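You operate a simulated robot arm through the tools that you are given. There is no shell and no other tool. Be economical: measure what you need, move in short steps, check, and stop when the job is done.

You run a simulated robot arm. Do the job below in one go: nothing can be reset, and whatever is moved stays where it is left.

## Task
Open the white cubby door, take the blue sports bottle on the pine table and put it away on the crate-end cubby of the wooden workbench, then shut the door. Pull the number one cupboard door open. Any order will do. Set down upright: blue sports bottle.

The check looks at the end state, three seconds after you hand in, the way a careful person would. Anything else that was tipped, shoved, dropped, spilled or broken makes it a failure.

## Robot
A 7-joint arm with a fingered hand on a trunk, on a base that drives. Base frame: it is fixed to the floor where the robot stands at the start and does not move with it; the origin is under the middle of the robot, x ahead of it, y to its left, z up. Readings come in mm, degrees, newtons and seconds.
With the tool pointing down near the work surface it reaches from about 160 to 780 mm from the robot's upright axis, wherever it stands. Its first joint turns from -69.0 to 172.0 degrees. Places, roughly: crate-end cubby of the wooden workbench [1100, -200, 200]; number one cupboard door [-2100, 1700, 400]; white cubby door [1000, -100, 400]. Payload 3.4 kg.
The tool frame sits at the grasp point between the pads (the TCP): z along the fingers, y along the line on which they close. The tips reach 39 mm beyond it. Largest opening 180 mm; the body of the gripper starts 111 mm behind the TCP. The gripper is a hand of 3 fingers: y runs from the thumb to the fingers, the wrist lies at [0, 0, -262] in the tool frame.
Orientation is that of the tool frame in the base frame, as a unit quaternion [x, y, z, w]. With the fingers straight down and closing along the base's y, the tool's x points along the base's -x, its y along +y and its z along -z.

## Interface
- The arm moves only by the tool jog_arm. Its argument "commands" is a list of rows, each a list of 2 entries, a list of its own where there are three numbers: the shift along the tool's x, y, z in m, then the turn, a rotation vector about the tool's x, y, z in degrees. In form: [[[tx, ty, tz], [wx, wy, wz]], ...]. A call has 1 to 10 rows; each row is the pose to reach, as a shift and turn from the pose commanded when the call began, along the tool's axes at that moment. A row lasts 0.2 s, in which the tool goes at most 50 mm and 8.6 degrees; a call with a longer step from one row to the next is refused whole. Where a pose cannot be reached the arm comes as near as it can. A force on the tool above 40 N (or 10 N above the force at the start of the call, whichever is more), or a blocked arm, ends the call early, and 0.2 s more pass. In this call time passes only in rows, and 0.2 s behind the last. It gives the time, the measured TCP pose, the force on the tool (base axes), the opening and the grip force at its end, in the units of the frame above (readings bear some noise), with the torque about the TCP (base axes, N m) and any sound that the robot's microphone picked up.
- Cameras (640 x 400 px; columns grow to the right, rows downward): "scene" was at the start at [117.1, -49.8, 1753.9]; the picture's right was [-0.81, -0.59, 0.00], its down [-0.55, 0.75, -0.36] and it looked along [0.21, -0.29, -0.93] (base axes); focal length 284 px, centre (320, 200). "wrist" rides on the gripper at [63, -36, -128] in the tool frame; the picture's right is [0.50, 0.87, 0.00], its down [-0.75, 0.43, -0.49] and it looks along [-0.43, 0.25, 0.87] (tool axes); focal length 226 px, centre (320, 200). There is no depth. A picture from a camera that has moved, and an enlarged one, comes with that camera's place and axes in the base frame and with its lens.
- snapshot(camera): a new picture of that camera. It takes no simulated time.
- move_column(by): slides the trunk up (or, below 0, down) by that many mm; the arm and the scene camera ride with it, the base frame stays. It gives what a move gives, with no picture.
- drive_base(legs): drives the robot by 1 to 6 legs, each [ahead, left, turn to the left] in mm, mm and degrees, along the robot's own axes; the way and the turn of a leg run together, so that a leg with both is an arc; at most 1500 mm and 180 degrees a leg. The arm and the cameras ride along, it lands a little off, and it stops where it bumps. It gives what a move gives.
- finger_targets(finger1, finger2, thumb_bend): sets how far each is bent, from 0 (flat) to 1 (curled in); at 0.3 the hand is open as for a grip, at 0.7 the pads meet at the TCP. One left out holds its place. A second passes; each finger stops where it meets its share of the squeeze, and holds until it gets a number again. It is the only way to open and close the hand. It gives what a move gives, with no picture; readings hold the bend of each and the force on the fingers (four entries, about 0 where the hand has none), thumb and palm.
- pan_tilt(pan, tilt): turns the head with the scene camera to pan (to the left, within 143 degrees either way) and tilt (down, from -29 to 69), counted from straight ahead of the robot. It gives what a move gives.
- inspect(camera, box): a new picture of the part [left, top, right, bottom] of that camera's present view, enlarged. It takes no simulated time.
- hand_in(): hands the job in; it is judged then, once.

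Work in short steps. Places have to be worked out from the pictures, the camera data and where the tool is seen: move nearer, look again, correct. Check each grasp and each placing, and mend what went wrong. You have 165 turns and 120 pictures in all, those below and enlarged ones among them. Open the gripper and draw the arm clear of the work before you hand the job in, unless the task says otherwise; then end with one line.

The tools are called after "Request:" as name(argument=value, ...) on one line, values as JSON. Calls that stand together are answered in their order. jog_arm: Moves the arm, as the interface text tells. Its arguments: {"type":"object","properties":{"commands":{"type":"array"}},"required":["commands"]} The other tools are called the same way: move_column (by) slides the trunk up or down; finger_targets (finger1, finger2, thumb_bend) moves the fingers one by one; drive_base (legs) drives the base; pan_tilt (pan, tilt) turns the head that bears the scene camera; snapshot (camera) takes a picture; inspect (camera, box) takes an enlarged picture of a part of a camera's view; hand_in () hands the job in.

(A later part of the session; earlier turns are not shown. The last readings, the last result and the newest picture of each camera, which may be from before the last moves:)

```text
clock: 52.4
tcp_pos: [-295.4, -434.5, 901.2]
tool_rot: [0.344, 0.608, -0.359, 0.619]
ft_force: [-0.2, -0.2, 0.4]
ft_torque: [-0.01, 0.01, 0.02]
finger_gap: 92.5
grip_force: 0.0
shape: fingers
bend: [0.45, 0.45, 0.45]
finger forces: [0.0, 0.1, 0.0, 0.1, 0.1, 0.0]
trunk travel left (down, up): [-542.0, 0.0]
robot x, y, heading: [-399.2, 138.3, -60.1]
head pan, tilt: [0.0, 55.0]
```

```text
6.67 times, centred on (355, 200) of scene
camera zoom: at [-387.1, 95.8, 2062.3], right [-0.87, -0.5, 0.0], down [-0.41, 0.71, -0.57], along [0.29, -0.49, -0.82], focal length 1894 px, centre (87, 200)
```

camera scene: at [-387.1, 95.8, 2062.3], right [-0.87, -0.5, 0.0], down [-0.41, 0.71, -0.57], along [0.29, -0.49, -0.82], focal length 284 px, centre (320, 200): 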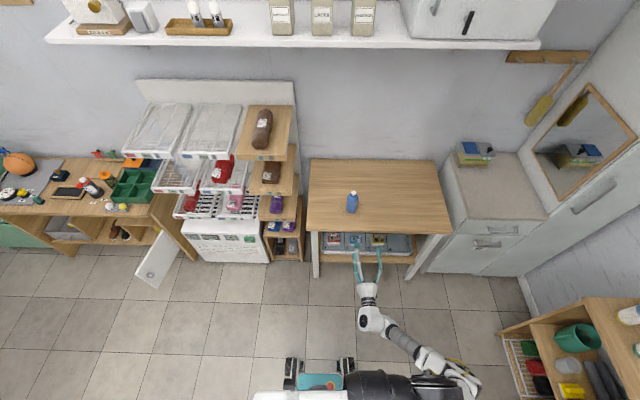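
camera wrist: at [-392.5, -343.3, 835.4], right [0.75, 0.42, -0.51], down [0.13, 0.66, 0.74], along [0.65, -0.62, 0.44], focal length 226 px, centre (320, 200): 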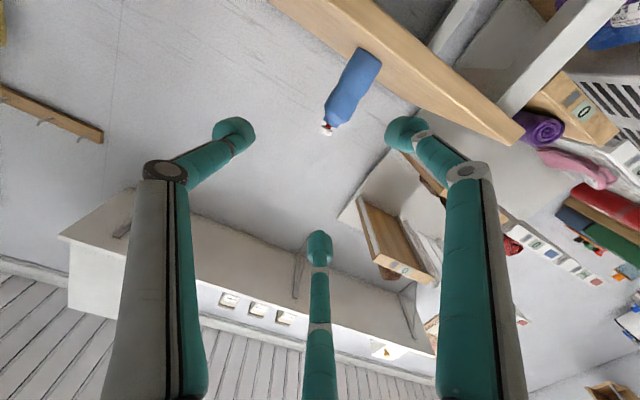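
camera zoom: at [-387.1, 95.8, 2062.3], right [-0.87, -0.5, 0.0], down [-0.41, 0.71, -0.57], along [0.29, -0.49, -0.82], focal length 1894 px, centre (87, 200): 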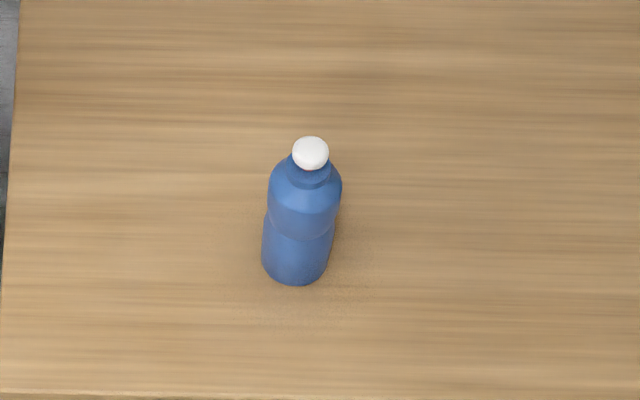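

The bottle is about 55 mm wide and 155 tall with a small cap; I'll grip its upper body at z≈865. I open a bit, drive up 190 mm and look.

Request:
finger_targets(finger1=0.4, finger2=0.4, thumb_bend=0.4)

Request:
drive_base(legs=[[170, 20, 0]])

Request:
jog_arm(commands=[[[0.018, 0, 0], [0, 0.7, 0]], [[0.036, 0, 0], [0, 1.4, 0]]])

Request:
snapshot(camera="wrist")

Request:
inspect(camera="scene", box=[260, 170, 440, 300])

```text
clock: 53.4
tcp_pos: [-295.5, -434.3, 899.6]
tool_rot: [0.345, 0.609, -0.358, 0.618]
ft_force: [0.0, -0.2, 0.1]
ft_torque: [0.01, 0.01, -0.01]
finger_gap: 112.2
grip_force: 0.0
shape: fingers
bend: [0.4, 0.4, 0.4]
finger forces: [0.0, 0.0, 0.1, 0.0, 0.1, 0.1]
trunk travel left (down, up): [-542.0, 0.0]
robot x, y, heading: [-403.1, 136.9, -60.1]
head pan, tilt: [0.0, 55.0]
```

```text
clock: 54.9
tcp_pos: [-194.6, -570.7, 899.7]
tool_rot: [0.345, 0.609, -0.358, 0.618]
ft_force: [-0.1, 0.4, -0.2]
ft_torque: [0.03, 0.01, 0.01]
finger_gap: 112.1
grip_force: 0.0
shape: fingers
bend: [0.4, 0.4, 0.4]
finger forces: [0.0, 0.0, 0.1, 0.0, 0.1, 0.1]
trunk travel left (down, up): [-542.0, 0.0]
robot x, y, heading: [-297.4, 3.3, -59.8]
head pan, tilt: [0.0, 55.0]
```

```text
clock: 55.5
tcp_pos: [-192.6, -570.3, 865.1]
tool_rot: [0.349, 0.616, -0.357, 0.609]
ft_force: [0.3, 0.4, 0.3]
ft_torque: [-0.01, 0.0, 0.01]
finger_gap: 112.3
grip_force: 0.1
shape: fingers
bend: [0.4, 0.4, 0.4]
finger forces: [0.0, 0.1, 0.0, 0.1, 0.1, 0.0]
trunk travel left (down, up): [-542.0, 0.0]
robot x, y, heading: [-300.5, 2.9, -59.8]
head pan, tilt: [0.0, 55.0]
```

```text
84 pictures are left
camera wrist: at [-289.2, -478.3, 803.2], right [0.74, 0.43, -0.51], down [0.14, 0.65, 0.75], along [0.66, -0.63, 0.42], focal length 226 px, centre (320, 200)
```

wrist: 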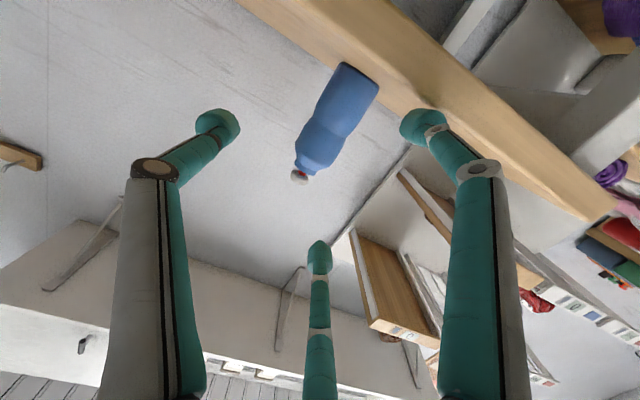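

```text
3.08 times, centred on (350, 235) of scene
camera zoom: at [-283.8, -40.8, 2062.3], right [-0.87, -0.5, 0.0], down [-0.41, 0.71, -0.57], along [0.29, -0.49, -0.82], focal length 874 px, centre (228, 92)
```

zoom: 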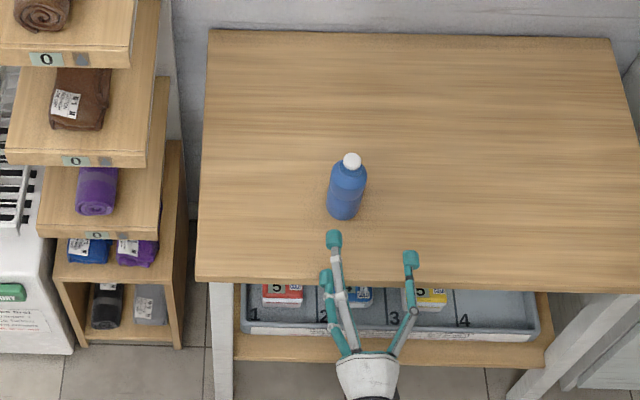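

Triangulation with both cameras puts the bottle axis at (-107, -707), 161 mm straight ahead of the TCP. I advance in steps, slightly higher to keep the palm over the table edge.

Request:
jog_arm(commands=[[[-0.004, 0.003, 0.03], [0, 0, 0]], [[-0.008, 0.005, 0.06], [0, 0, 0]], [[-0.008, 0.005, 0.09], [0, 0, 0]], [[-0.008, 0.005, 0.115], [0, 0, 0]], [[-0.008, 0.005, 0.14], [0, 0, 0]]])

Request:
snapshot(camera="wrist")

Request:
inspect(camera="scene", box=[290, 170, 410, 260])

```text
clock: 56.7
tcp_pos: [-116.4, -690.1, 872.1]
tool_rot: [0.347, 0.617, -0.356, 0.609]
ft_force: [-0.2, -0.3, 0.9]
ft_torque: [0.0, -0.01, 0.0]
finger_gap: 112.1
grip_force: 0.0
shape: fingers
bend: [0.4, 0.4, 0.4]
finger forces: [0.0, 0.1, 0.0, 0.1, 0.0, 0.0]
trunk travel left (down, up): [-542.0, 0.0]
robot x, y, heading: [-304.4, -1.1, -60.1]
head pan, tilt: [0.0, 55.0]
```

```text
82 pictures are left
camera wrist: at [-213.3, -598.9, 811.7], right [0.74, 0.43, -0.51], down [0.14, 0.65, 0.75], along [0.66, -0.63, 0.42], focal length 226 px, centre (320, 200)
```

wrist: 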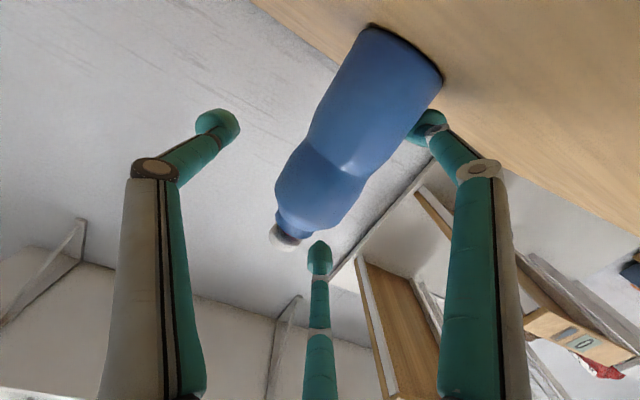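

```text
4.44 times, centred on (350, 215) of scene
camera zoom: at [-281.9, -42.8, 2062.2], right [-0.87, -0.5, 0.0], down [-0.41, 0.71, -0.57], along [0.29, -0.49, -0.82], focal length 1263 px, centre (187, 133)
```

zoom: 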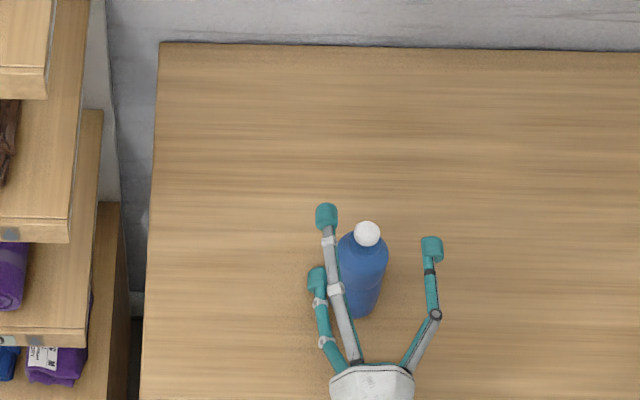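

The bottle sits between the fingers, a touch left and about 17 mm ahead. I nudge 6 mm left and 16 mm ahead, then close gently.

Request:
jog_arm(commands=[[[0, 0.006, 0.008], [0, 0, 0]], [[0, 0.006, 0.016], [0, 0, 0]]])

Request:
finger_targets(finger1=0.5, finger2=0.5, thumb_bend=0.5)

Request:
inspect(camera="scene", box=[290, 170, 410, 260])

Request:
snapshot(camera="wrist")

```text
clock: 57.3
tcp_pos: [-102.7, -701.5, 872.3]
tool_rot: [0.348, 0.617, -0.357, 0.609]
ft_force: [-1.8, -0.5, -0.1]
ft_torque: [0.04, -0.01, 0.01]
finger_gap: 112.4
grip_force: 0.2
shape: fingers
bend: [0.4, 0.4, 0.4]
finger forces: [0.0, 0.1, 0.0, 0.0, 0.0, 0.0]
trunk travel left (down, up): [-542.0, 0.0]
robot x, y, heading: [-298.8, 3.5, -59.8]
head pan, tilt: [0.0, 55.0]
```

```text
clock: 58.3
tcp_pos: [-103.4, -698.8, 872.1]
tool_rot: [0.348, 0.616, -0.356, 0.61]
ft_force: [-0.6, 0.0, -0.1]
ft_torque: [-0.04, -0.02, 0.01]
finger_gap: 73.3
grip_force: 0.0
shape: fingers
bend: [0.5, 0.5, 0.5]
finger forces: [0.0, 0.0, 0.1, 0.0, 0.0, 0.0]
trunk travel left (down, up): [-542.0, 0.0]
robot x, y, heading: [-300.3, -0.5, -60.0]
head pan, tilt: [0.0, 55.0]
```

```text
4.44 times, centred on (350, 215) of scene
camera zoom: at [-283.4, -41.8, 2062.3], right [-0.87, -0.5, 0.0], down [-0.41, 0.71, -0.57], along [0.29, -0.49, -0.82], focal length 1263 px, centre (187, 133)
```

zoom: 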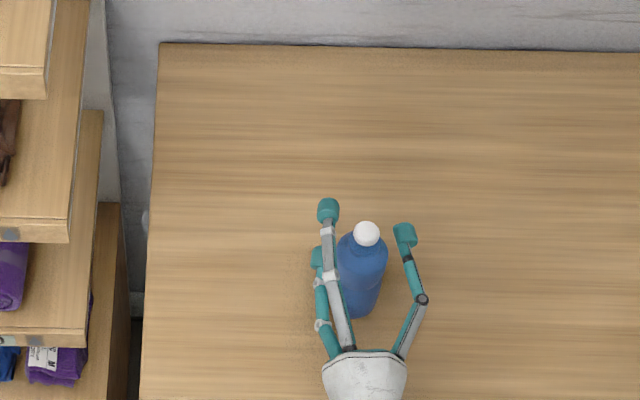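

```text
79 pictures are left
camera wrist: at [-200.7, -608.6, 811.3], right [0.74, 0.43, -0.51], down [0.14, 0.65, 0.75], along [0.66, -0.63, 0.42], focal length 226 px, centre (320, 200)
```

wrist: 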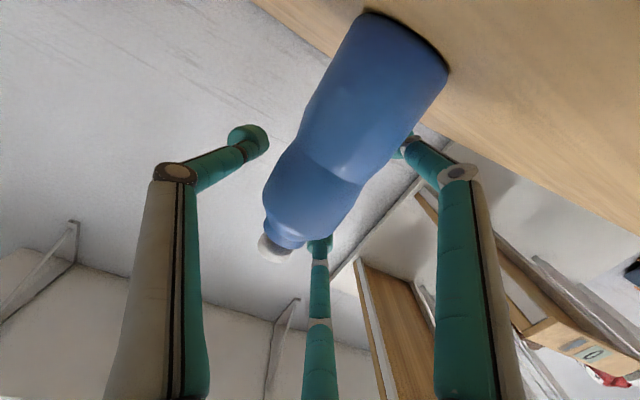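

The pads are just off the bottle. I close on it.

Request:
finger_targets(finger1=0.62, finger2=0.62, thumb_bend=0.62)

Request:
inspect(camera="scene", box=[290, 170, 410, 260])

```text
clock: 59.3
tcp_pos: [-103.0, -700.8, 873.3]
tool_rot: [0.35, 0.616, -0.357, 0.609]
ft_force: [0.1, 0.1, 0.7]
ft_torque: [0.05, -0.05, -0.01]
finger_gap: 37.0
grip_force: 3.7
shape: fingers
bend: [0.59, 0.62, 0.6]
finger forces: [3.4, 0.1, 0.0, 0.0, 3.6, 0.0]
trunk travel left (down, up): [-542.0, 0.0]
robot x, y, heading: [-300.3, 0.2, -59.8]
head pan, tilt: [0.0, 55.0]
```

```text
4.44 times, centred on (350, 215) of scene
camera zoom: at [-283.3, -42.3, 2062.2], right [-0.87, -0.5, 0.0], down [-0.41, 0.71, -0.57], along [0.29, -0.49, -0.82], focal length 1263 px, centre (187, 133)
```

zoom: 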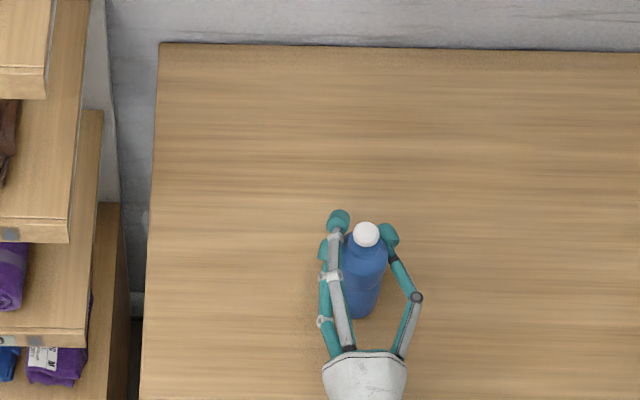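

The pads closed beyond the bottle's middle (gap 37 on a 55 mm bottle). I reopen a little, draw back 20 mm and close again.

Request:
finger_targets(finger1=0.5, finger2=0.5, thumb_bend=0.5)

Request:
jog_arm(commands=[[[0, 0, -0.01], [0, 0, 0]], [[0, 0, -0.02], [0, 0, 0]]])

Request:
finger_targets(finger1=0.65, finger2=0.65, thumb_bend=0.65)

Request:
inspect(camera="scene", box=[290, 170, 410, 260])

Request:
snapshot(camera="wrist")

```text
clock: 60.3
tcp_pos: [-103.6, -700.2, 873.2]
tool_rot: [0.349, 0.616, -0.357, 0.61]
ft_force: [-0.2, -0.1, -0.1]
ft_torque: [0.01, 0.03, 0.01]
finger_gap: 72.4
grip_force: 0.0
shape: fingers
bend: [0.5, 0.5, 0.5]
finger forces: [0.0, 0.0, 0.0, 0.0, 0.1, 0.1]
trunk travel left (down, up): [-542.0, 0.0]
robot x, y, heading: [-300.9, 4.9, -60.0]
head pan, tilt: [0.0, 55.0]
```

```text
clock: 60.9
tcp_pos: [-114.2, -680.7, 873.0]
tool_rot: [0.349, 0.616, -0.356, 0.61]
ft_force: [0.3, 0.4, -0.2]
ft_torque: [-0.02, 0.0, -0.01]
finger_gap: 72.0
grip_force: 0.1
shape: fingers
bend: [0.5, 0.5, 0.5]
finger forces: [0.0, 0.0, 0.0, 0.0, 0.1, 0.0]
trunk travel left (down, up): [-542.0, 0.0]
robot x, y, heading: [-296.5, 1.9, -59.9]
head pan, tilt: [0.0, 55.0]
```

```text
clock: 61.9
tcp_pos: [-114.6, -682.0, 872.6]
tool_rot: [0.348, 0.616, -0.357, 0.61]
ft_force: [1.1, -1.0, 1.5]
ft_torque: [-0.06, -0.07, -0.05]
finger_gap: 48.2
grip_force: 11.3
shape: fingers
bend: [0.57, 0.59, 0.58]
finger forces: [6.9, 4.8, 0.0, 0.0, 11.3, 0.1]
trunk travel left (down, up): [-542.0, 0.0]
robot x, y, heading: [-296.9, -0.3, -59.8]
head pan, tilt: [0.0, 55.0]
```

```text
4.44 times, centred on (350, 215) of scene
camera zoom: at [-283.8, -41.7, 2062.3], right [-0.87, -0.5, 0.0], down [-0.41, 0.71, -0.57], along [0.29, -0.49, -0.82], focal length 1263 px, centre (187, 133)
```

zoom: 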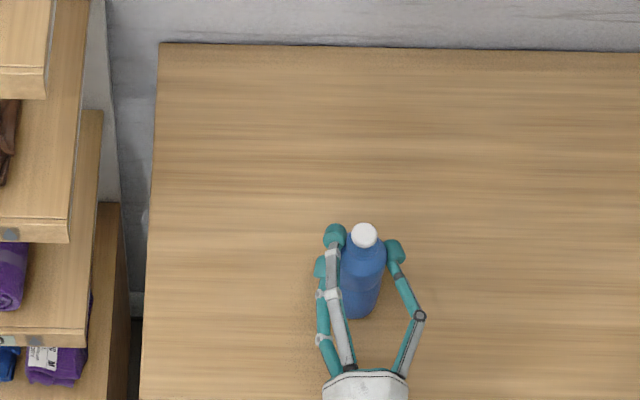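

```text
76 pictures are left
camera wrist: at [-210.5, -590.5, 810.8], right [0.74, 0.43, -0.51], down [0.14, 0.65, 0.75], along [0.66, -0.63, 0.42], focal length 226 px, centre (320, 200)
```

wrist: 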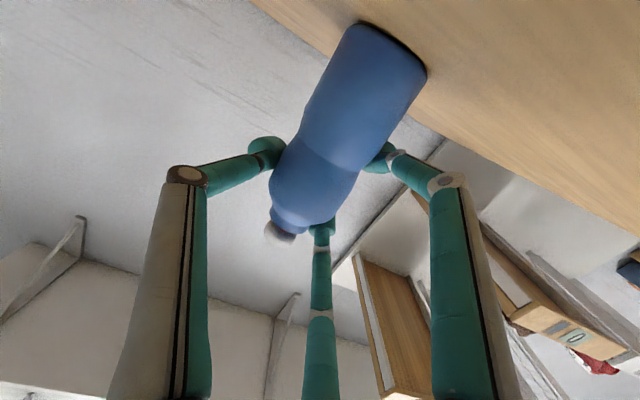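

All three pads now hold (11 N). I tighten somewhat and lift 40 mm by the arm.

Request:
finger_targets(finger1=0.72, finger2=0.72, thumb_bend=0.72)

Request:
jog_arm(commands=[[[-0.01, 0, 0], [0, 0, 0]], [[-0.02, 0, 0], [0, 0, 0]], [[-0.04, 0, 0], [0, 0, 0]]])

Request:
snapshot(camera="wrist")

```text
clock: 62.9
tcp_pos: [-113.3, -682.4, 872.6]
tool_rot: [0.348, 0.616, -0.356, 0.61]
ft_force: [0.1, -3.3, 4.3]
ft_torque: [-0.11, -0.12, -0.04]
finger_gap: 46.1
grip_force: 17.4
shape: fingers
bend: [0.59, 0.6, 0.6]
finger forces: [9.3, 8.6, 0.1, 0.0, 16.6, 0.1]
trunk travel left (down, up): [-542.0, 0.0]
robot x, y, heading: [-296.5, 0.7, -60.2]
head pan, tilt: [0.0, 55.0]
```

```text
clock: 63.7
tcp_pos: [-114.2, -679.7, 912.8]
tool_rot: [0.349, 0.616, -0.356, 0.61]
ft_force: [0.1, 0.0, -3.4]
ft_torque: [0.14, -0.03, 0.01]
finger_gap: 38.0
grip_force: 13.9
shape: fingers
bend: [0.61, 0.64, 0.61]
finger forces: [7.1, 7.1, 0.0, 0.1, 13.0, 0.0]
trunk travel left (down, up): [-542.0, 0.0]
robot x, y, heading: [-301.2, 0.3, -59.9]
head pan, tilt: [0.0, 55.0]
```

```text
75 pictures are left
camera wrist: at [-210.3, -588.8, 850.8], right [0.74, 0.43, -0.51], down [0.14, 0.65, 0.75], along [0.66, -0.63, 0.42], focal length 226 px, centre (320, 200)
```

wrist: 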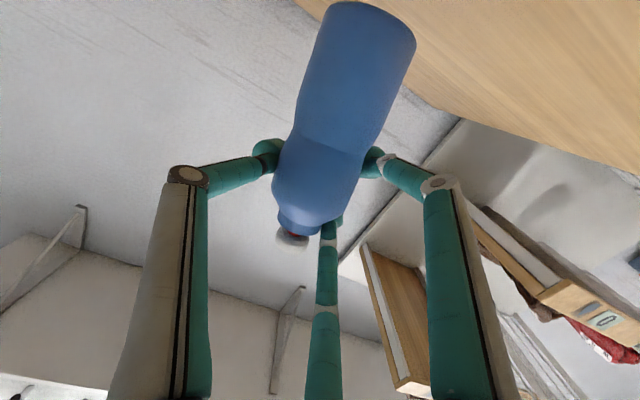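

The bottle lifted but crept about 5 mm towards the palm because the pads sit past its middle. I set it back, draw back 13 mm and regrip squarely.

Request:
jog_arm(commands=[[[0.015, 0, 0], [0, 0, 0]], [[0.03, 0, 0], [0, 0, 0]], [[0.037, 0, 0], [0, 0, 0]], [[0.04, 0, 0], [0, 0, 0]]])

Request:
finger_targets(finger1=0.5, finger2=0.5, thumb_bend=0.5)

Request:
snapshot(camera="wrist")

Request:
inspect(camera="scene", box=[290, 170, 410, 260])

```text
clock: 64.7
tcp_pos: [-112.6, -683.9, 876.4]
tool_rot: [0.348, 0.613, -0.358, 0.612]
ft_force: [-1.9, -6.0, 19.3]
ft_torque: [-0.66, 0.07, 0.01]
finger_gap: 36.9
grip_force: 16.8
shape: fingers
bend: [0.63, 0.63, 0.61]
finger forces: [7.0, 7.8, 0.0, 0.1, 20.1, 0.0]
trunk travel left (down, up): [-542.0, 0.0]
robot x, y, heading: [-298.1, 0.4, -60.2]
head pan, tilt: [0.0, 55.0]
```

```text
clock: 65.7
tcp_pos: [-113.9, -681.8, 871.8]
tool_rot: [0.348, 0.616, -0.356, 0.61]
ft_force: [-1.8, -0.7, -0.2]
ft_torque: [0.04, -0.01, 0.02]
finger_gap: 73.6
grip_force: 0.2
shape: fingers
bend: [0.5, 0.5, 0.49]
finger forces: [0.1, 0.0, 0.0, 0.0, 0.8, 0.0]
trunk travel left (down, up): [-542.0, 0.0]
robot x, y, heading: [-296.6, 1.5, -59.8]
head pan, tilt: [0.0, 55.0]
```

```text
74 pictures are left
camera wrist: at [-210.6, -590.8, 810.5], right [0.74, 0.43, -0.51], down [0.14, 0.65, 0.75], along [0.66, -0.63, 0.42], focal length 226 px, centre (320, 200)
```

wrist: 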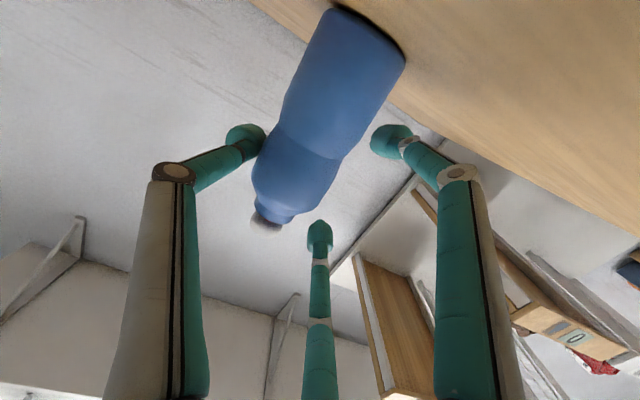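

```text
4.44 times, centred on (350, 215) of scene
camera zoom: at [-284.3, -42.0, 2062.3], right [-0.87, -0.5, 0.0], down [-0.41, 0.71, -0.57], along [0.29, -0.49, -0.82], focal length 1263 px, centre (187, 133)
```

zoom: 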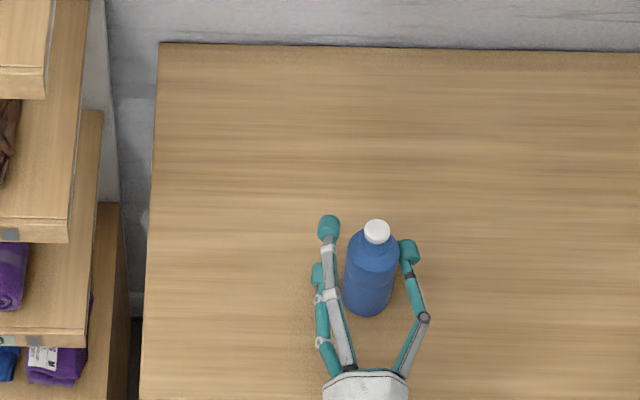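

The bottle stands, now leaning lightly near the thumb. I open the thumb, shift 9 mm right and 13 mm back.

Request:
finger_targets(finger1=0.45, finger2=0.45, thumb_bend=0.43)

Request:
jog_arm(commands=[[[0, -0.009, -0.006], [0, 0, 0]], [[0, -0.009, -0.013], [0, 0, 0]]])

Request:
finger_targets(finger1=0.51, finger2=0.51, thumb_bend=0.51)

Request:
snapshot(camera="wrist")

Request:
inspect(camera="scene", box=[290, 170, 410, 260])

```text
clock: 66.7
tcp_pos: [-113.0, -682.4, 872.8]
tool_rot: [0.348, 0.616, -0.356, 0.61]
ft_force: [0.1, -0.6, 0.4]
ft_torque: [-0.02, 0.03, -0.02]
finger_gap: 96.4
grip_force: 0.1
shape: fingers
bend: [0.45, 0.45, 0.43]
finger forces: [0.1, 0.1, 0.1, 0.1, 0.1, 0.0]
trunk travel left (down, up): [-542.0, 0.0]
robot x, y, heading: [-299.1, -0.5, -60.1]
head pan, tilt: [0.0, 55.0]
```

```text
clock: 67.3
tcp_pos: [-127.1, -674.9, 871.8]
tool_rot: [0.349, 0.616, -0.356, 0.61]
ft_force: [0.0, 0.4, 0.4]
ft_torque: [0.03, 0.03, -0.01]
finger_gap: 96.0
grip_force: 0.0
shape: fingers
bend: [0.45, 0.45, 0.43]
finger forces: [0.0, 0.0, 0.1, 0.1, 0.0, 0.1]
trunk travel left (down, up): [-542.0, 0.0]
robot x, y, heading: [-300.5, -0.2, -60.0]
head pan, tilt: [0.0, 55.0]
```

```text
clock: 68.3
tcp_pos: [-127.6, -675.4, 871.0]
tool_rot: [0.348, 0.617, -0.356, 0.61]
ft_force: [0.6, 0.3, 0.1]
ft_torque: [0.04, -0.02, 0.02]
finger_gap: 69.5
grip_force: 0.2
shape: fingers
bend: [0.51, 0.51, 0.51]
finger forces: [0.0, 0.0, 0.0, 0.0, 0.0, 0.0]
trunk travel left (down, up): [-542.0, 0.0]
robot x, y, heading: [-296.4, -0.0, -59.8]
head pan, tilt: [0.0, 55.0]
```

```text
72 pictures are left
camera wrist: at [-225.2, -583.3, 810.4], right [0.74, 0.43, -0.51], down [0.14, 0.65, 0.75], along [0.66, -0.63, 0.42], focal length 226 px, centre (320, 200)
```

wrist: 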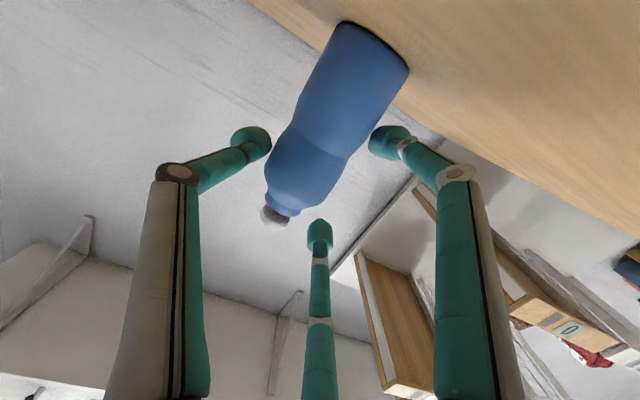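

```text
4.44 times, centred on (350, 215) of scene
camera zoom: at [-284.0, -41.6, 2062.3], right [-0.87, -0.5, 0.0], down [-0.41, 0.71, -0.57], along [0.29, -0.49, -0.82], focal length 1263 px, centre (187, 133)
```

zoom: 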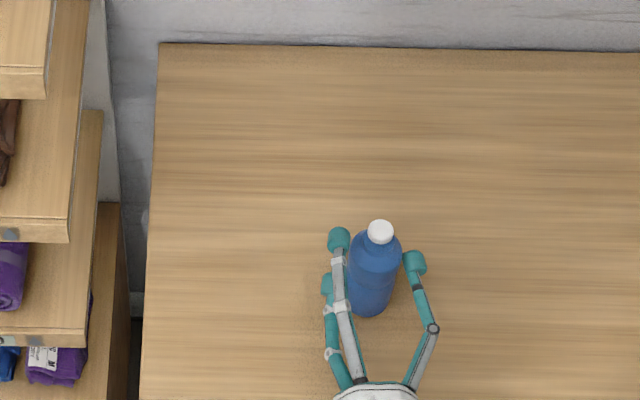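

By the scene view the pads now line up with the bottle's axis. I close and lift.

Request:
finger_targets(finger1=0.7, finger2=0.7, thumb_bend=0.7)

Request:
jog_arm(commands=[[[-0.01, 0, 0], [0, 0, 0]], [[-0.02, 0, 0], [0, 0, 0]], [[-0.03, 0, 0], [0, 0, 0]], [[-0.05, 0, 0], [0, 0, 0]]])

Request:
snapshot(camera="wrist")

Request:
inspect(camera="scene", box=[290, 170, 410, 260])

```text
clock: 69.3
tcp_pos: [-128.4, -675.9, 872.6]
tool_rot: [0.349, 0.615, -0.357, 0.61]
ft_force: [-1.7, -2.9, 6.1]
ft_torque: [-0.23, -0.08, -0.11]
finger_gap: 51.6
grip_force: 17.0
shape: fingers
bend: [0.57, 0.58, 0.57]
finger forces: [8.4, 8.9, 0.1, 0.0, 17.0, 0.0]
trunk travel left (down, up): [-542.0, 0.0]
robot x, y, heading: [-301.3, 3.8, -59.9]
head pan, tilt: [0.0, 55.0]
```

```text
clock: 70.3
tcp_pos: [-126.2, -673.3, 921.7]
tool_rot: [0.349, 0.616, -0.357, 0.609]
ft_force: [0.1, 1.1, -4.6]
ft_torque: [0.16, 0.06, -0.03]
finger_gap: 49.0
grip_force: 15.8
shape: fingers
bend: [0.58, 0.6, 0.57]
finger forces: [8.0, 9.3, 0.1, 0.0, 15.2, 0.0]
trunk travel left (down, up): [-542.0, 0.0]
robot x, y, heading: [-297.1, 0.6, -59.9]
head pan, tilt: [0.0, 55.0]
```

```text
70 pictures are left
camera wrist: at [-224.2, -581.6, 861.5], right [0.74, 0.43, -0.51], down [0.14, 0.65, 0.75], along [0.66, -0.63, 0.42], focal length 226 px, centre (320, 200)
```

wrist: 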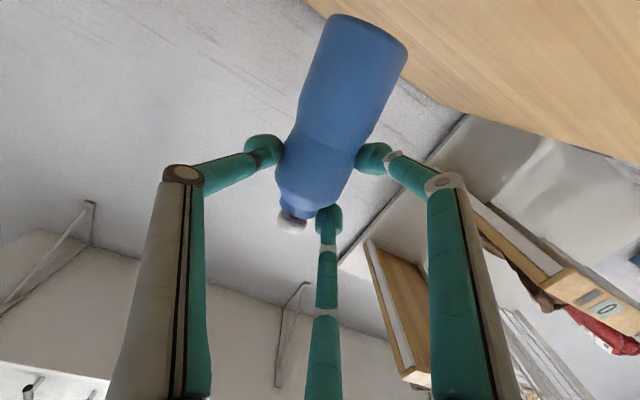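

```text
4.44 times, centred on (350, 215) of scene
camera zoom: at [-284.6, -42.2, 2062.2], right [-0.87, -0.5, 0.0], down [-0.41, 0.71, -0.57], along [0.29, -0.49, -0.82], focal length 1263 px, centre (187, 133)
```

zoom: 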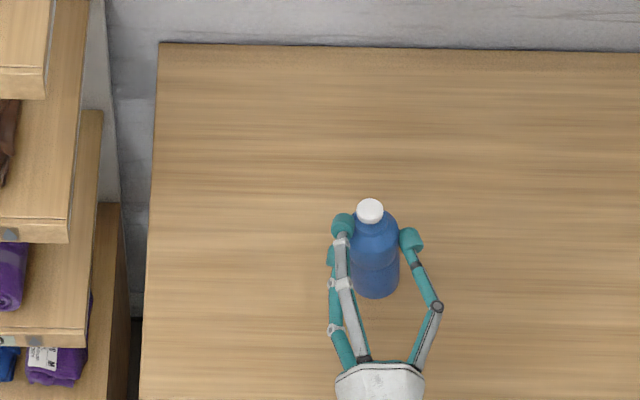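

The grip is solid (gap 49, 16 N), but the bottle leans about 6° sideways in the hand (top to the left). I roll the hand 6° to right it and check.

Request:
jog_arm(commands=[[[-0.005, 0, 0], [0, 0, 3]], [[-0.01, 0, 0], [0, 0, 6]]])

Request:
snapshot(camera="wrist")

Request:
inspect(camera="scene", box=[290, 170, 410, 260])

```text
clock: 70.9
tcp_pos: [-127.1, -674.0, 932.3]
tool_rot: [0.38, 0.598, -0.322, 0.628]
ft_force: [0.7, 0.4, -4.6]
ft_torque: [0.18, 0.05, -0.01]
finger_gap: 49.1
grip_force: 16.6
shape: fingers
bend: [0.58, 0.6, 0.57]
finger forces: [7.8, 9.2, 0.1, 0.1, 15.4, 0.1]
trunk travel left (down, up): [-542.0, 0.0]
robot x, y, heading: [-299.5, 1.6, -60.1]
head pan, tilt: [0.0, 55.0]
```

```text
68 pictures are left
camera wrist: at [-217.6, -578.8, 867.5], right [0.78, 0.46, -0.42], down [0.07, 0.61, 0.79], along [0.62, -0.65, 0.44], focal length 226 px, centre (320, 200)
```

wrist: 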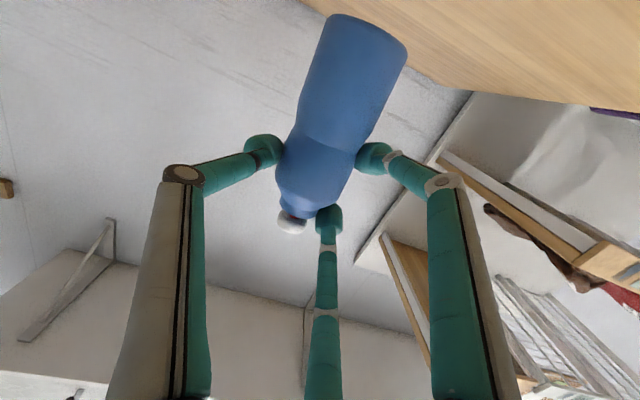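

```text
4.44 times, centred on (350, 215) of scene
camera zoom: at [-284.0, -42.9, 2062.2], right [-0.87, -0.5, 0.0], down [-0.41, 0.71, -0.57], along [0.29, -0.49, -0.82], focal length 1263 px, centre (187, 133)
```

zoom: 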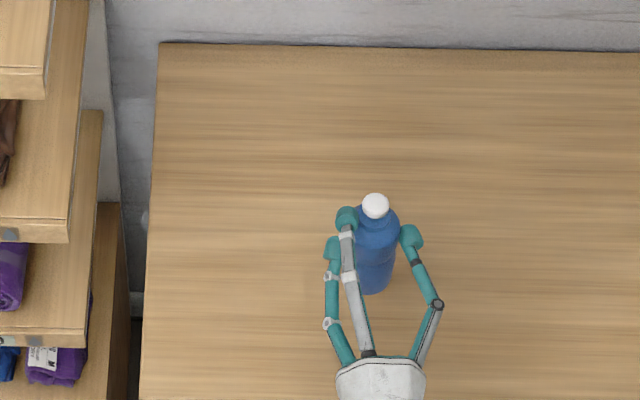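

Better but still leaning a few degrees by the wrist view's vertical vanishing point. I roll 5° more and check again.

Request:
jog_arm(commands=[[[0, 0, 0], [0, 0, 5]]])

Request:
snapshot(camera="wrist")

Request:
inspect(camera="scene", box=[320, 180, 380, 225])

```text
clock: 71.3
tcp_pos: [-126.7, -673.3, 932.1]
tool_rot: [0.406, 0.58, -0.296, 0.641]
ft_force: [-0.2, -0.3, -3.8]
ft_torque: [0.19, 0.07, -0.01]
finger_gap: 49.2
grip_force: 16.8
shape: fingers
bend: [0.58, 0.6, 0.57]
finger forces: [7.6, 9.3, 0.0, 0.0, 15.5, 0.0]
trunk travel left (down, up): [-542.0, 0.0]
robot x, y, heading: [-299.9, 0.1, -59.9]
head pan, tilt: [0.0, 55.0]
```

```text
66 pictures are left
camera wrist: at [-212.9, -576.0, 865.2], right [0.81, 0.47, -0.34], down [0.01, 0.57, 0.82], along [0.58, -0.67, 0.46], focal length 226 px, centre (320, 200)
```

wrist: 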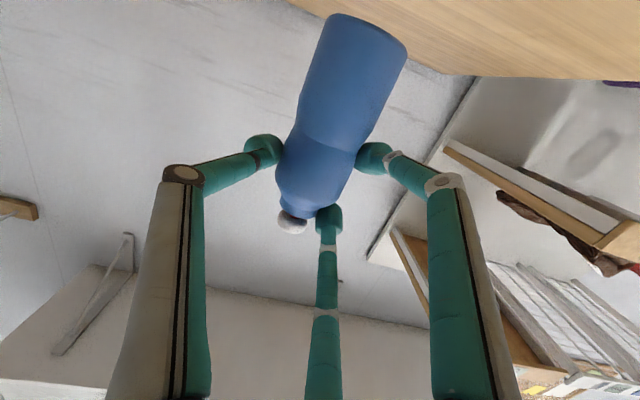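

```text
8.89 times, centred on (350, 202) of scene
camera zoom: at [-284.1, -42.7, 2062.2], right [-0.87, -0.5, 0.0], down [-0.41, 0.71, -0.57], along [0.29, -0.49, -0.82], focal length 2526 px, centre (53, 178)
```

zoom: 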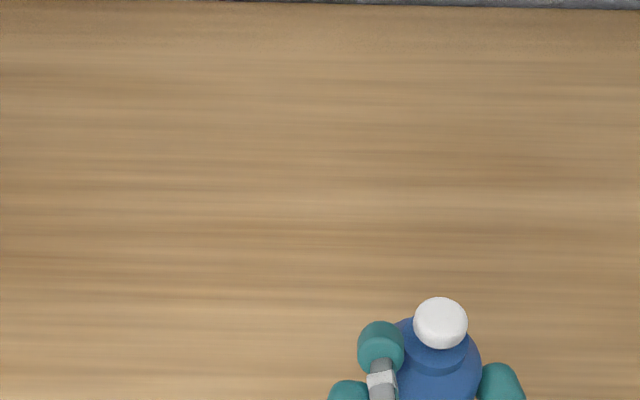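

The lean is now under 2°. I retract the arm 120 mm, back off, and drive left along the aisle with the trunk still high.

Request:
jog_arm(commands=[[[0, 0, -0.03], [0, 0, 0]], [[0, 0, -0.06], [0, 0, 0]], [[0, 0, -0.09], [0, 0, 0]], [[0, 0, -0.12], [0, 0, 0]]])

Request:
drive_base(legs=[[-240, 0, 0], [0, 1130, 0]])

Request:
snapshot(camera="wrist")

Request:
snapshot(camera="scene")

```text
clock: 72.3
tcp_pos: [-186.6, -569.5, 935.8]
tool_rot: [0.406, 0.579, -0.297, 0.641]
ft_force: [0.1, -0.6, -4.2]
ft_torque: [0.16, 0.07, -0.03]
finger_gap: 49.1
grip_force: 16.0
shape: fingers
bend: [0.58, 0.6, 0.57]
finger forces: [7.8, 9.3, 0.0, 0.0, 15.7, 0.1]
trunk travel left (down, up): [-542.0, 0.0]
robot x, y, heading: [-297.9, 1.8, -59.7]
head pan, tilt: [0.0, 55.0]
```

```text
clock: 79.4
tcp_pos: [660.9, 189.2, 934.7]
tool_rot: [0.41, 0.577, -0.3, 0.639]
ft_force: [-0.4, -0.3, -4.8]
ft_torque: [0.13, 0.09, -0.01]
finger_gap: 49.1
grip_force: 16.4
shape: fingers
bend: [0.58, 0.6, 0.57]
finger forces: [7.7, 9.2, 0.1, 0.0, 15.6, 0.0]
trunk travel left (down, up): [-542.0, 0.0]
robot x, y, heading: [559.1, 761.9, -60.4]
head pan, tilt: [0.0, 55.0]
```

```text
64 pictures are left
camera wrist: at [575.5, 289.0, 866.2], right [0.82, 0.47, -0.34], down [0.01, 0.57, 0.82], along [0.57, -0.68, 0.46], focal length 226 px, centre (320, 200)
```

wrist: 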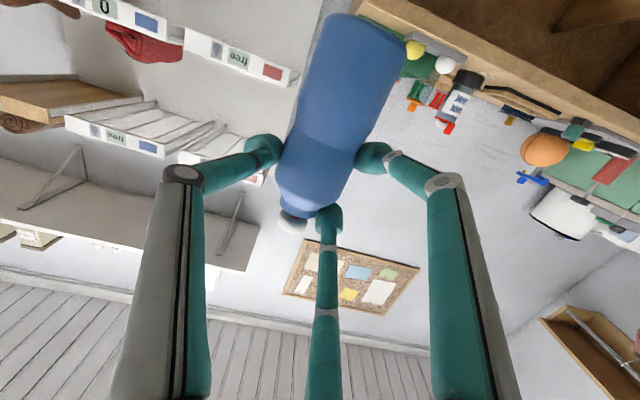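

```text
63 pictures are left
camera scene: at [565.3, 719.0, 2062.2], right [-0.87, -0.49, -0.01], down [-0.4, 0.72, -0.57], along [0.29, -0.5, -0.82], focal length 284 px, centre (320, 200)
```

scene: 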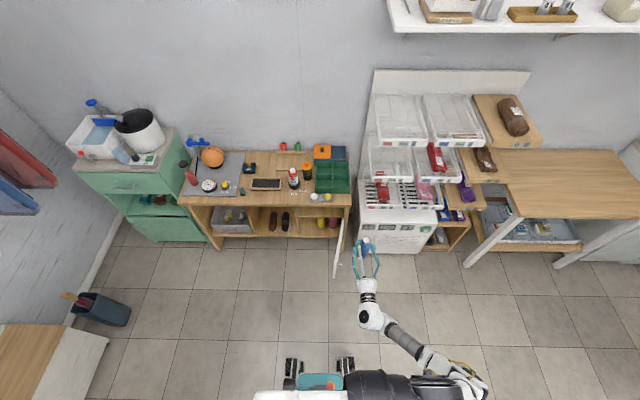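

Arrived, grip unchanged. I shift the arm left about 260 mm (above the door) to line up with the free slot.

Request:
jog_arm(commands=[[[0.0075, 0.039, 0], [0, 0, 0]], [[0.015, 0.078, 0], [0, 0, 0]], [[0.0225, 0.117, 0], [0, 0, 0]], [[0.03, 0.156, 0], [0, 0, 0]], [[0.0375, 0.195, 0], [0, 0, 0]], [[0.045, 0.23, 0], [0, 0, 0]], [[0.05, 0.26, 0], [0, 0, 0]]])

Request:
move_column(by=-400)

Request:
snapshot(camera="wrist")

Request:
snapshot(camera="scene")

```text
clock: 81.0
tcp_pos: [897.5, 324.8, 929.8]
tool_rot: [0.407, 0.579, -0.302, 0.638]
ft_force: [0.0, -0.1, -3.9]
ft_torque: [0.18, 0.08, 0.0]
finger_gap: 48.9
grip_force: 16.2
shape: fingers
bend: [0.58, 0.6, 0.57]
finger forces: [7.6, 9.3, 0.0, 0.0, 15.5, 0.0]
trunk travel left (down, up): [-542.0, 0.0]
robot x, y, heading: [556.6, 768.2, -60.6]
head pan, tilt: [0.0, 55.0]
```

```text
clock: 84.8
tcp_pos: [896.4, 325.2, 530.6]
tool_rot: [0.408, 0.578, -0.302, 0.639]
ft_force: [0.3, 0.1, -3.7]
ft_torque: [0.16, 0.09, 0.0]
finger_gap: 48.7
grip_force: 16.4
shape: fingers
bend: [0.58, 0.6, 0.57]
finger forces: [7.5, 9.3, 0.0, 0.1, 15.7, 0.0]
trunk travel left (down, up): [-142.0, 400.0]
robot x, y, heading: [557.9, 765.4, -60.5]
head pan, tilt: [0.0, 55.0]
```

```text
62 pictures are left
camera wrist: at [810.3, 423.4, 463.9], right [0.82, 0.46, -0.34], down [0.02, 0.57, 0.82], along [0.58, -0.67, 0.46], focal length 226 px, centre (320, 200)
```

wrist: 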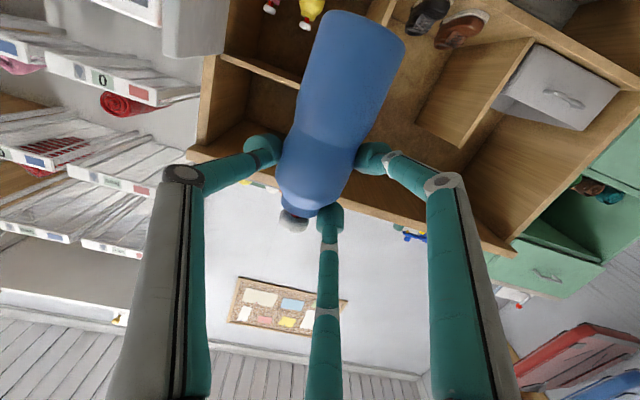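

```text
61 pictures are left
camera scene: at [701.9, 500.8, 1646.0], right [-0.87, -0.49, 0.0], down [-0.4, 0.72, -0.57], along [0.28, -0.5, -0.82], focal length 284 px, centre (320, 200)
```

scene: 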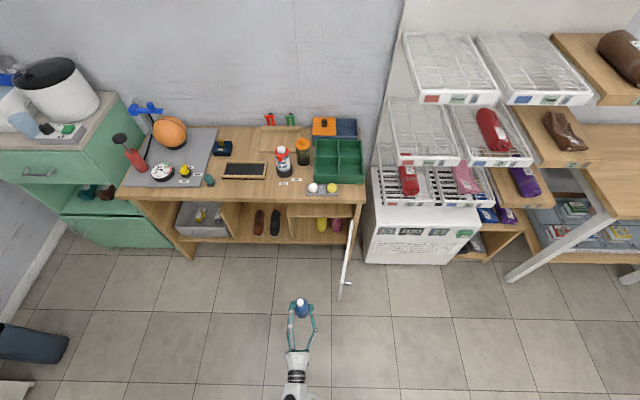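

Lined up near u=942. I lower the rest of the way and enlarge the cubby from both cameras.

Request:
move_column(by=-142)

Request:
pan_tilt(pan=0, tilt=40)

Request:
snapshot(camera="wrist")

Request:
inspect(camera="scene", box=[240, 180, 400, 300])

```text
clock: 86.5
tcp_pos: [896.6, 325.7, 389.2]
tool_rot: [0.408, 0.578, -0.301, 0.64]
ft_force: [0.0, 0.1, -3.1]
ft_torque: [0.17, 0.04, 0.03]
finger_gap: 48.6
grip_force: 16.4
shape: fingers
bend: [0.58, 0.6, 0.57]
finger forces: [7.7, 9.2, 0.0, 0.1, 15.6, 0.0]
trunk travel left (down, up): [0.0, 542.0]
robot x, y, heading: [556.6, 766.0, -60.6]
head pan, tilt: [0.0, 55.0]
```

```text
clock: 87.3
tcp_pos: [895.1, 325.4, 388.4]
tool_rot: [0.408, 0.579, -0.3, 0.639]
ft_force: [-0.1, 0.3, -3.8]
ft_torque: [0.15, 0.09, 0.02]
finger_gap: 48.3
grip_force: 16.2
shape: fingers
bend: [0.58, 0.6, 0.57]
finger forces: [7.6, 9.2, 0.0, 0.1, 15.5, 0.1]
trunk travel left (down, up): [0.0, 542.0]
robot x, y, heading: [557.4, 765.3, -60.3]
head pan, tilt: [0.0, 40.0]
```

```text
60 pictures are left
camera wrist: at [810.2, 423.7, 321.4], right [0.82, 0.46, -0.34], down [0.02, 0.57, 0.82], along [0.58, -0.67, 0.46], focal length 226 px, centre (320, 200)
```

wrist: 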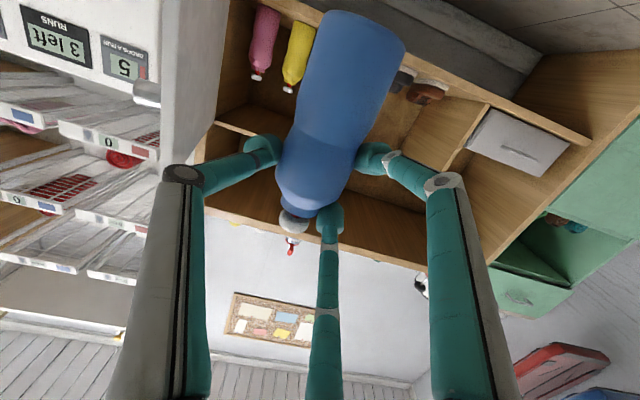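

```text
3.33 times, centred on (320, 240) of scene
camera zoom: at [828.1, 277.6, 1457.1], right [-0.87, -0.49, 0.0], down [-0.32, 0.56, -0.76], along [0.38, -0.66, -0.65], focal length 947 px, centre (320, 67)
```

zoom: 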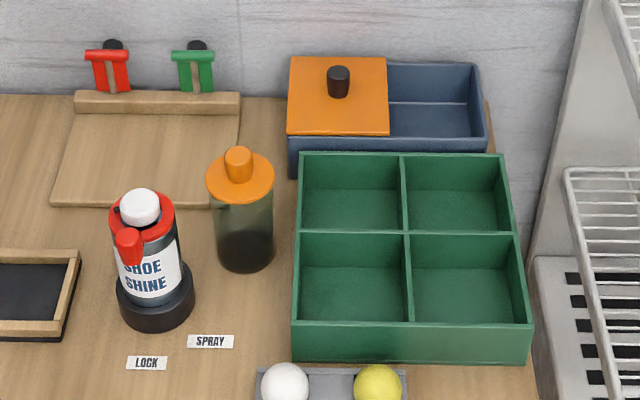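

The scene camera tilts with the trunk; I tilt it down further to see the cubby, and enlarge the wrist view of the shelf bottles.

Request:
pan_tilt(pan=0, tilt=66)

Request:
snapshot(camera="scene")

Request:
inspect(camera="wrist", box=[190, 0, 430, 150])

```text
clock: 88.2
tcp_pos: [894.7, 325.8, 386.9]
tool_rot: [0.408, 0.578, -0.301, 0.639]
ft_force: [-0.5, 0.9, -2.8]
ft_torque: [0.18, 0.04, 0.03]
finger_gap: 48.6
grip_force: 16.1
shape: fingers
bend: [0.58, 0.6, 0.57]
finger forces: [7.6, 9.2, 0.0, 0.0, 15.7, 0.1]
trunk travel left (down, up): [0.0, 542.0]
robot x, y, heading: [561.2, 762.2, -60.4]
head pan, tilt: [0.0, 66.0]
```

```text
58 pictures are left
camera scene: at [815.6, 300.0, 1424.0], right [-0.87, -0.49, 0.0], down [-0.45, 0.8, -0.4], along [0.2, -0.35, -0.92], focal length 284 px, centre (320, 200)
```

scene: 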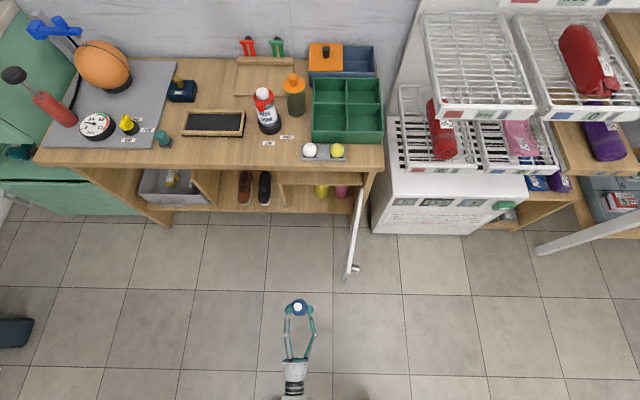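

```text
2.67 times, centred on (310, 75) of wrist
camera zoom: at [810.2, 423.7, 321.5], right [0.82, 0.46, -0.34], down [0.02, 0.57, 0.82], along [0.58, -0.67, 0.46], focal length 603 px, centre (347, 533)
```

zoom: 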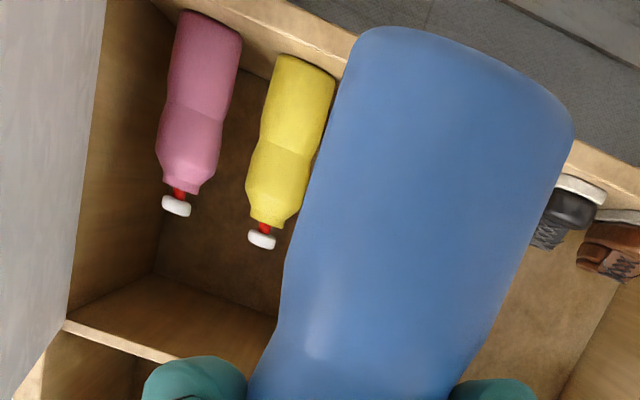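

The bottles on the shelf stand at u≈853 and 765 with base height about 240; the free slot centre is u≈938. I lower the arm 35 mm and drive 300 mm ahead.

Request:
jog_arm(commands=[[[0.0172, -0.0033, 0], [0, 0, 0]], [[0.0344, -0.0067, 0], [0, 0, 0]]])

Request:
drive_base(legs=[[300, 0, 0]])

Request:
snapshot(camera="wrist")

Request:
snapshot(camera="scene")

```text
clock: 88.8
tcp_pos: [896.0, 323.9, 351.3]
tool_rot: [0.408, 0.579, -0.301, 0.639]
ft_force: [-0.4, 1.0, -4.9]
ft_torque: [0.18, 0.06, 0.02]
finger_gap: 48.7
grip_force: 16.1
shape: fingers
bend: [0.58, 0.6, 0.57]
finger forces: [7.8, 9.1, 0.0, 0.0, 15.6, 0.1]
trunk travel left (down, up): [0.0, 542.0]
robot x, y, heading: [554.7, 767.2, -60.7]
head pan, tilt: [0.0, 66.0]
```

```text
clock: 90.9
tcp_pos: [1042.8, 59.6, 353.0]
tool_rot: [0.409, 0.578, -0.303, 0.638]
ft_force: [1.6, -0.9, -5.3]
ft_torque: [0.15, 0.04, -0.01]
finger_gap: 48.6
grip_force: 16.5
shape: fingers
bend: [0.58, 0.6, 0.57]
finger forces: [7.6, 9.2, 0.0, 0.0, 15.7, 0.1]
trunk travel left (down, up): [0.0, 542.0]
robot x, y, heading: [704.3, 501.3, -60.8]
head pan, tilt: [0.0, 66.0]
```

```text
56 pictures are left
camera wrist: at [957.9, 157.8, 285.2], right [0.82, 0.46, -0.34], down [0.02, 0.57, 0.82], along [0.58, -0.68, 0.46], focal length 226 px, centre (320, 200)
```

wrist: 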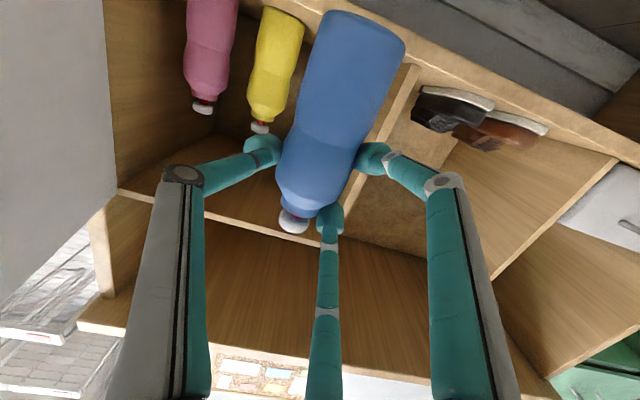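

```text
55 pictures are left
camera scene: at [963.1, 34.4, 1423.9], right [-0.87, -0.49, 0.0], down [-0.45, 0.8, -0.4], along [0.2, -0.35, -0.92], focal length 284 px, centre (320, 200)
```

scene: 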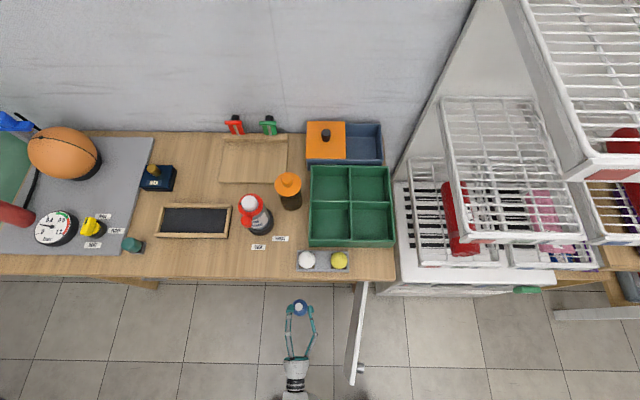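

The path is clear: partition at u≈995 left, yellow at u≈852 right, bottle at u≈938. I insert 185 mm in small rows.

Request:
jog_arm(commands=[[[0, 0, 0.02], [0, 0, 0]], [[0, 0, 0.04], [0, 0, 0]], [[0, 0, 0.06], [0, 0, 0]], [[0, 0, 0.08], [0, 0, 0]], [[0, 0, 0.1], [0, 0, 0]]])

Request:
snapshot(camera="wrist")

```text
clock: 92.1
tcp_pos: [1092.0, -26.7, 353.1]
tool_rot: [0.407, 0.578, -0.302, 0.639]
ft_force: [1.0, 0.0, -4.7]
ft_torque: [0.15, 0.05, 0.01]
finger_gap: 48.6
grip_force: 16.4
shape: fingers
bend: [0.58, 0.6, 0.57]
finger forces: [7.8, 9.2, 0.0, 0.0, 15.7, 0.0]
trunk travel left (down, up): [0.0, 542.0]
robot x, y, heading: [704.9, 500.1, -60.6]
head pan, tilt: [0.0, 66.0]
```

```text
54 pictures are left
camera wrist: at [1006.0, 72.6, 286.1], right [0.82, 0.46, -0.34], down [0.02, 0.58, 0.82], along [0.57, -0.68, 0.46], focal length 226 px, centre (320, 200)
```

wrist: 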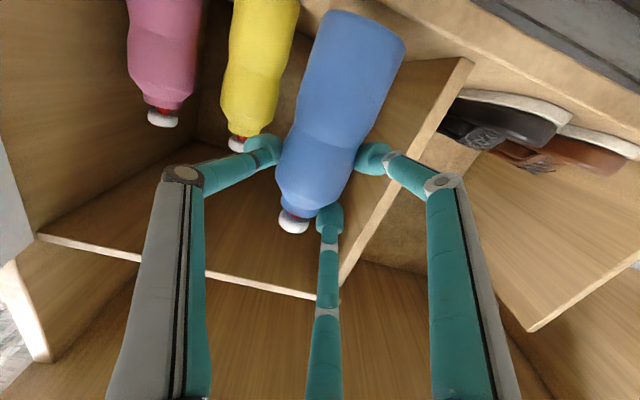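

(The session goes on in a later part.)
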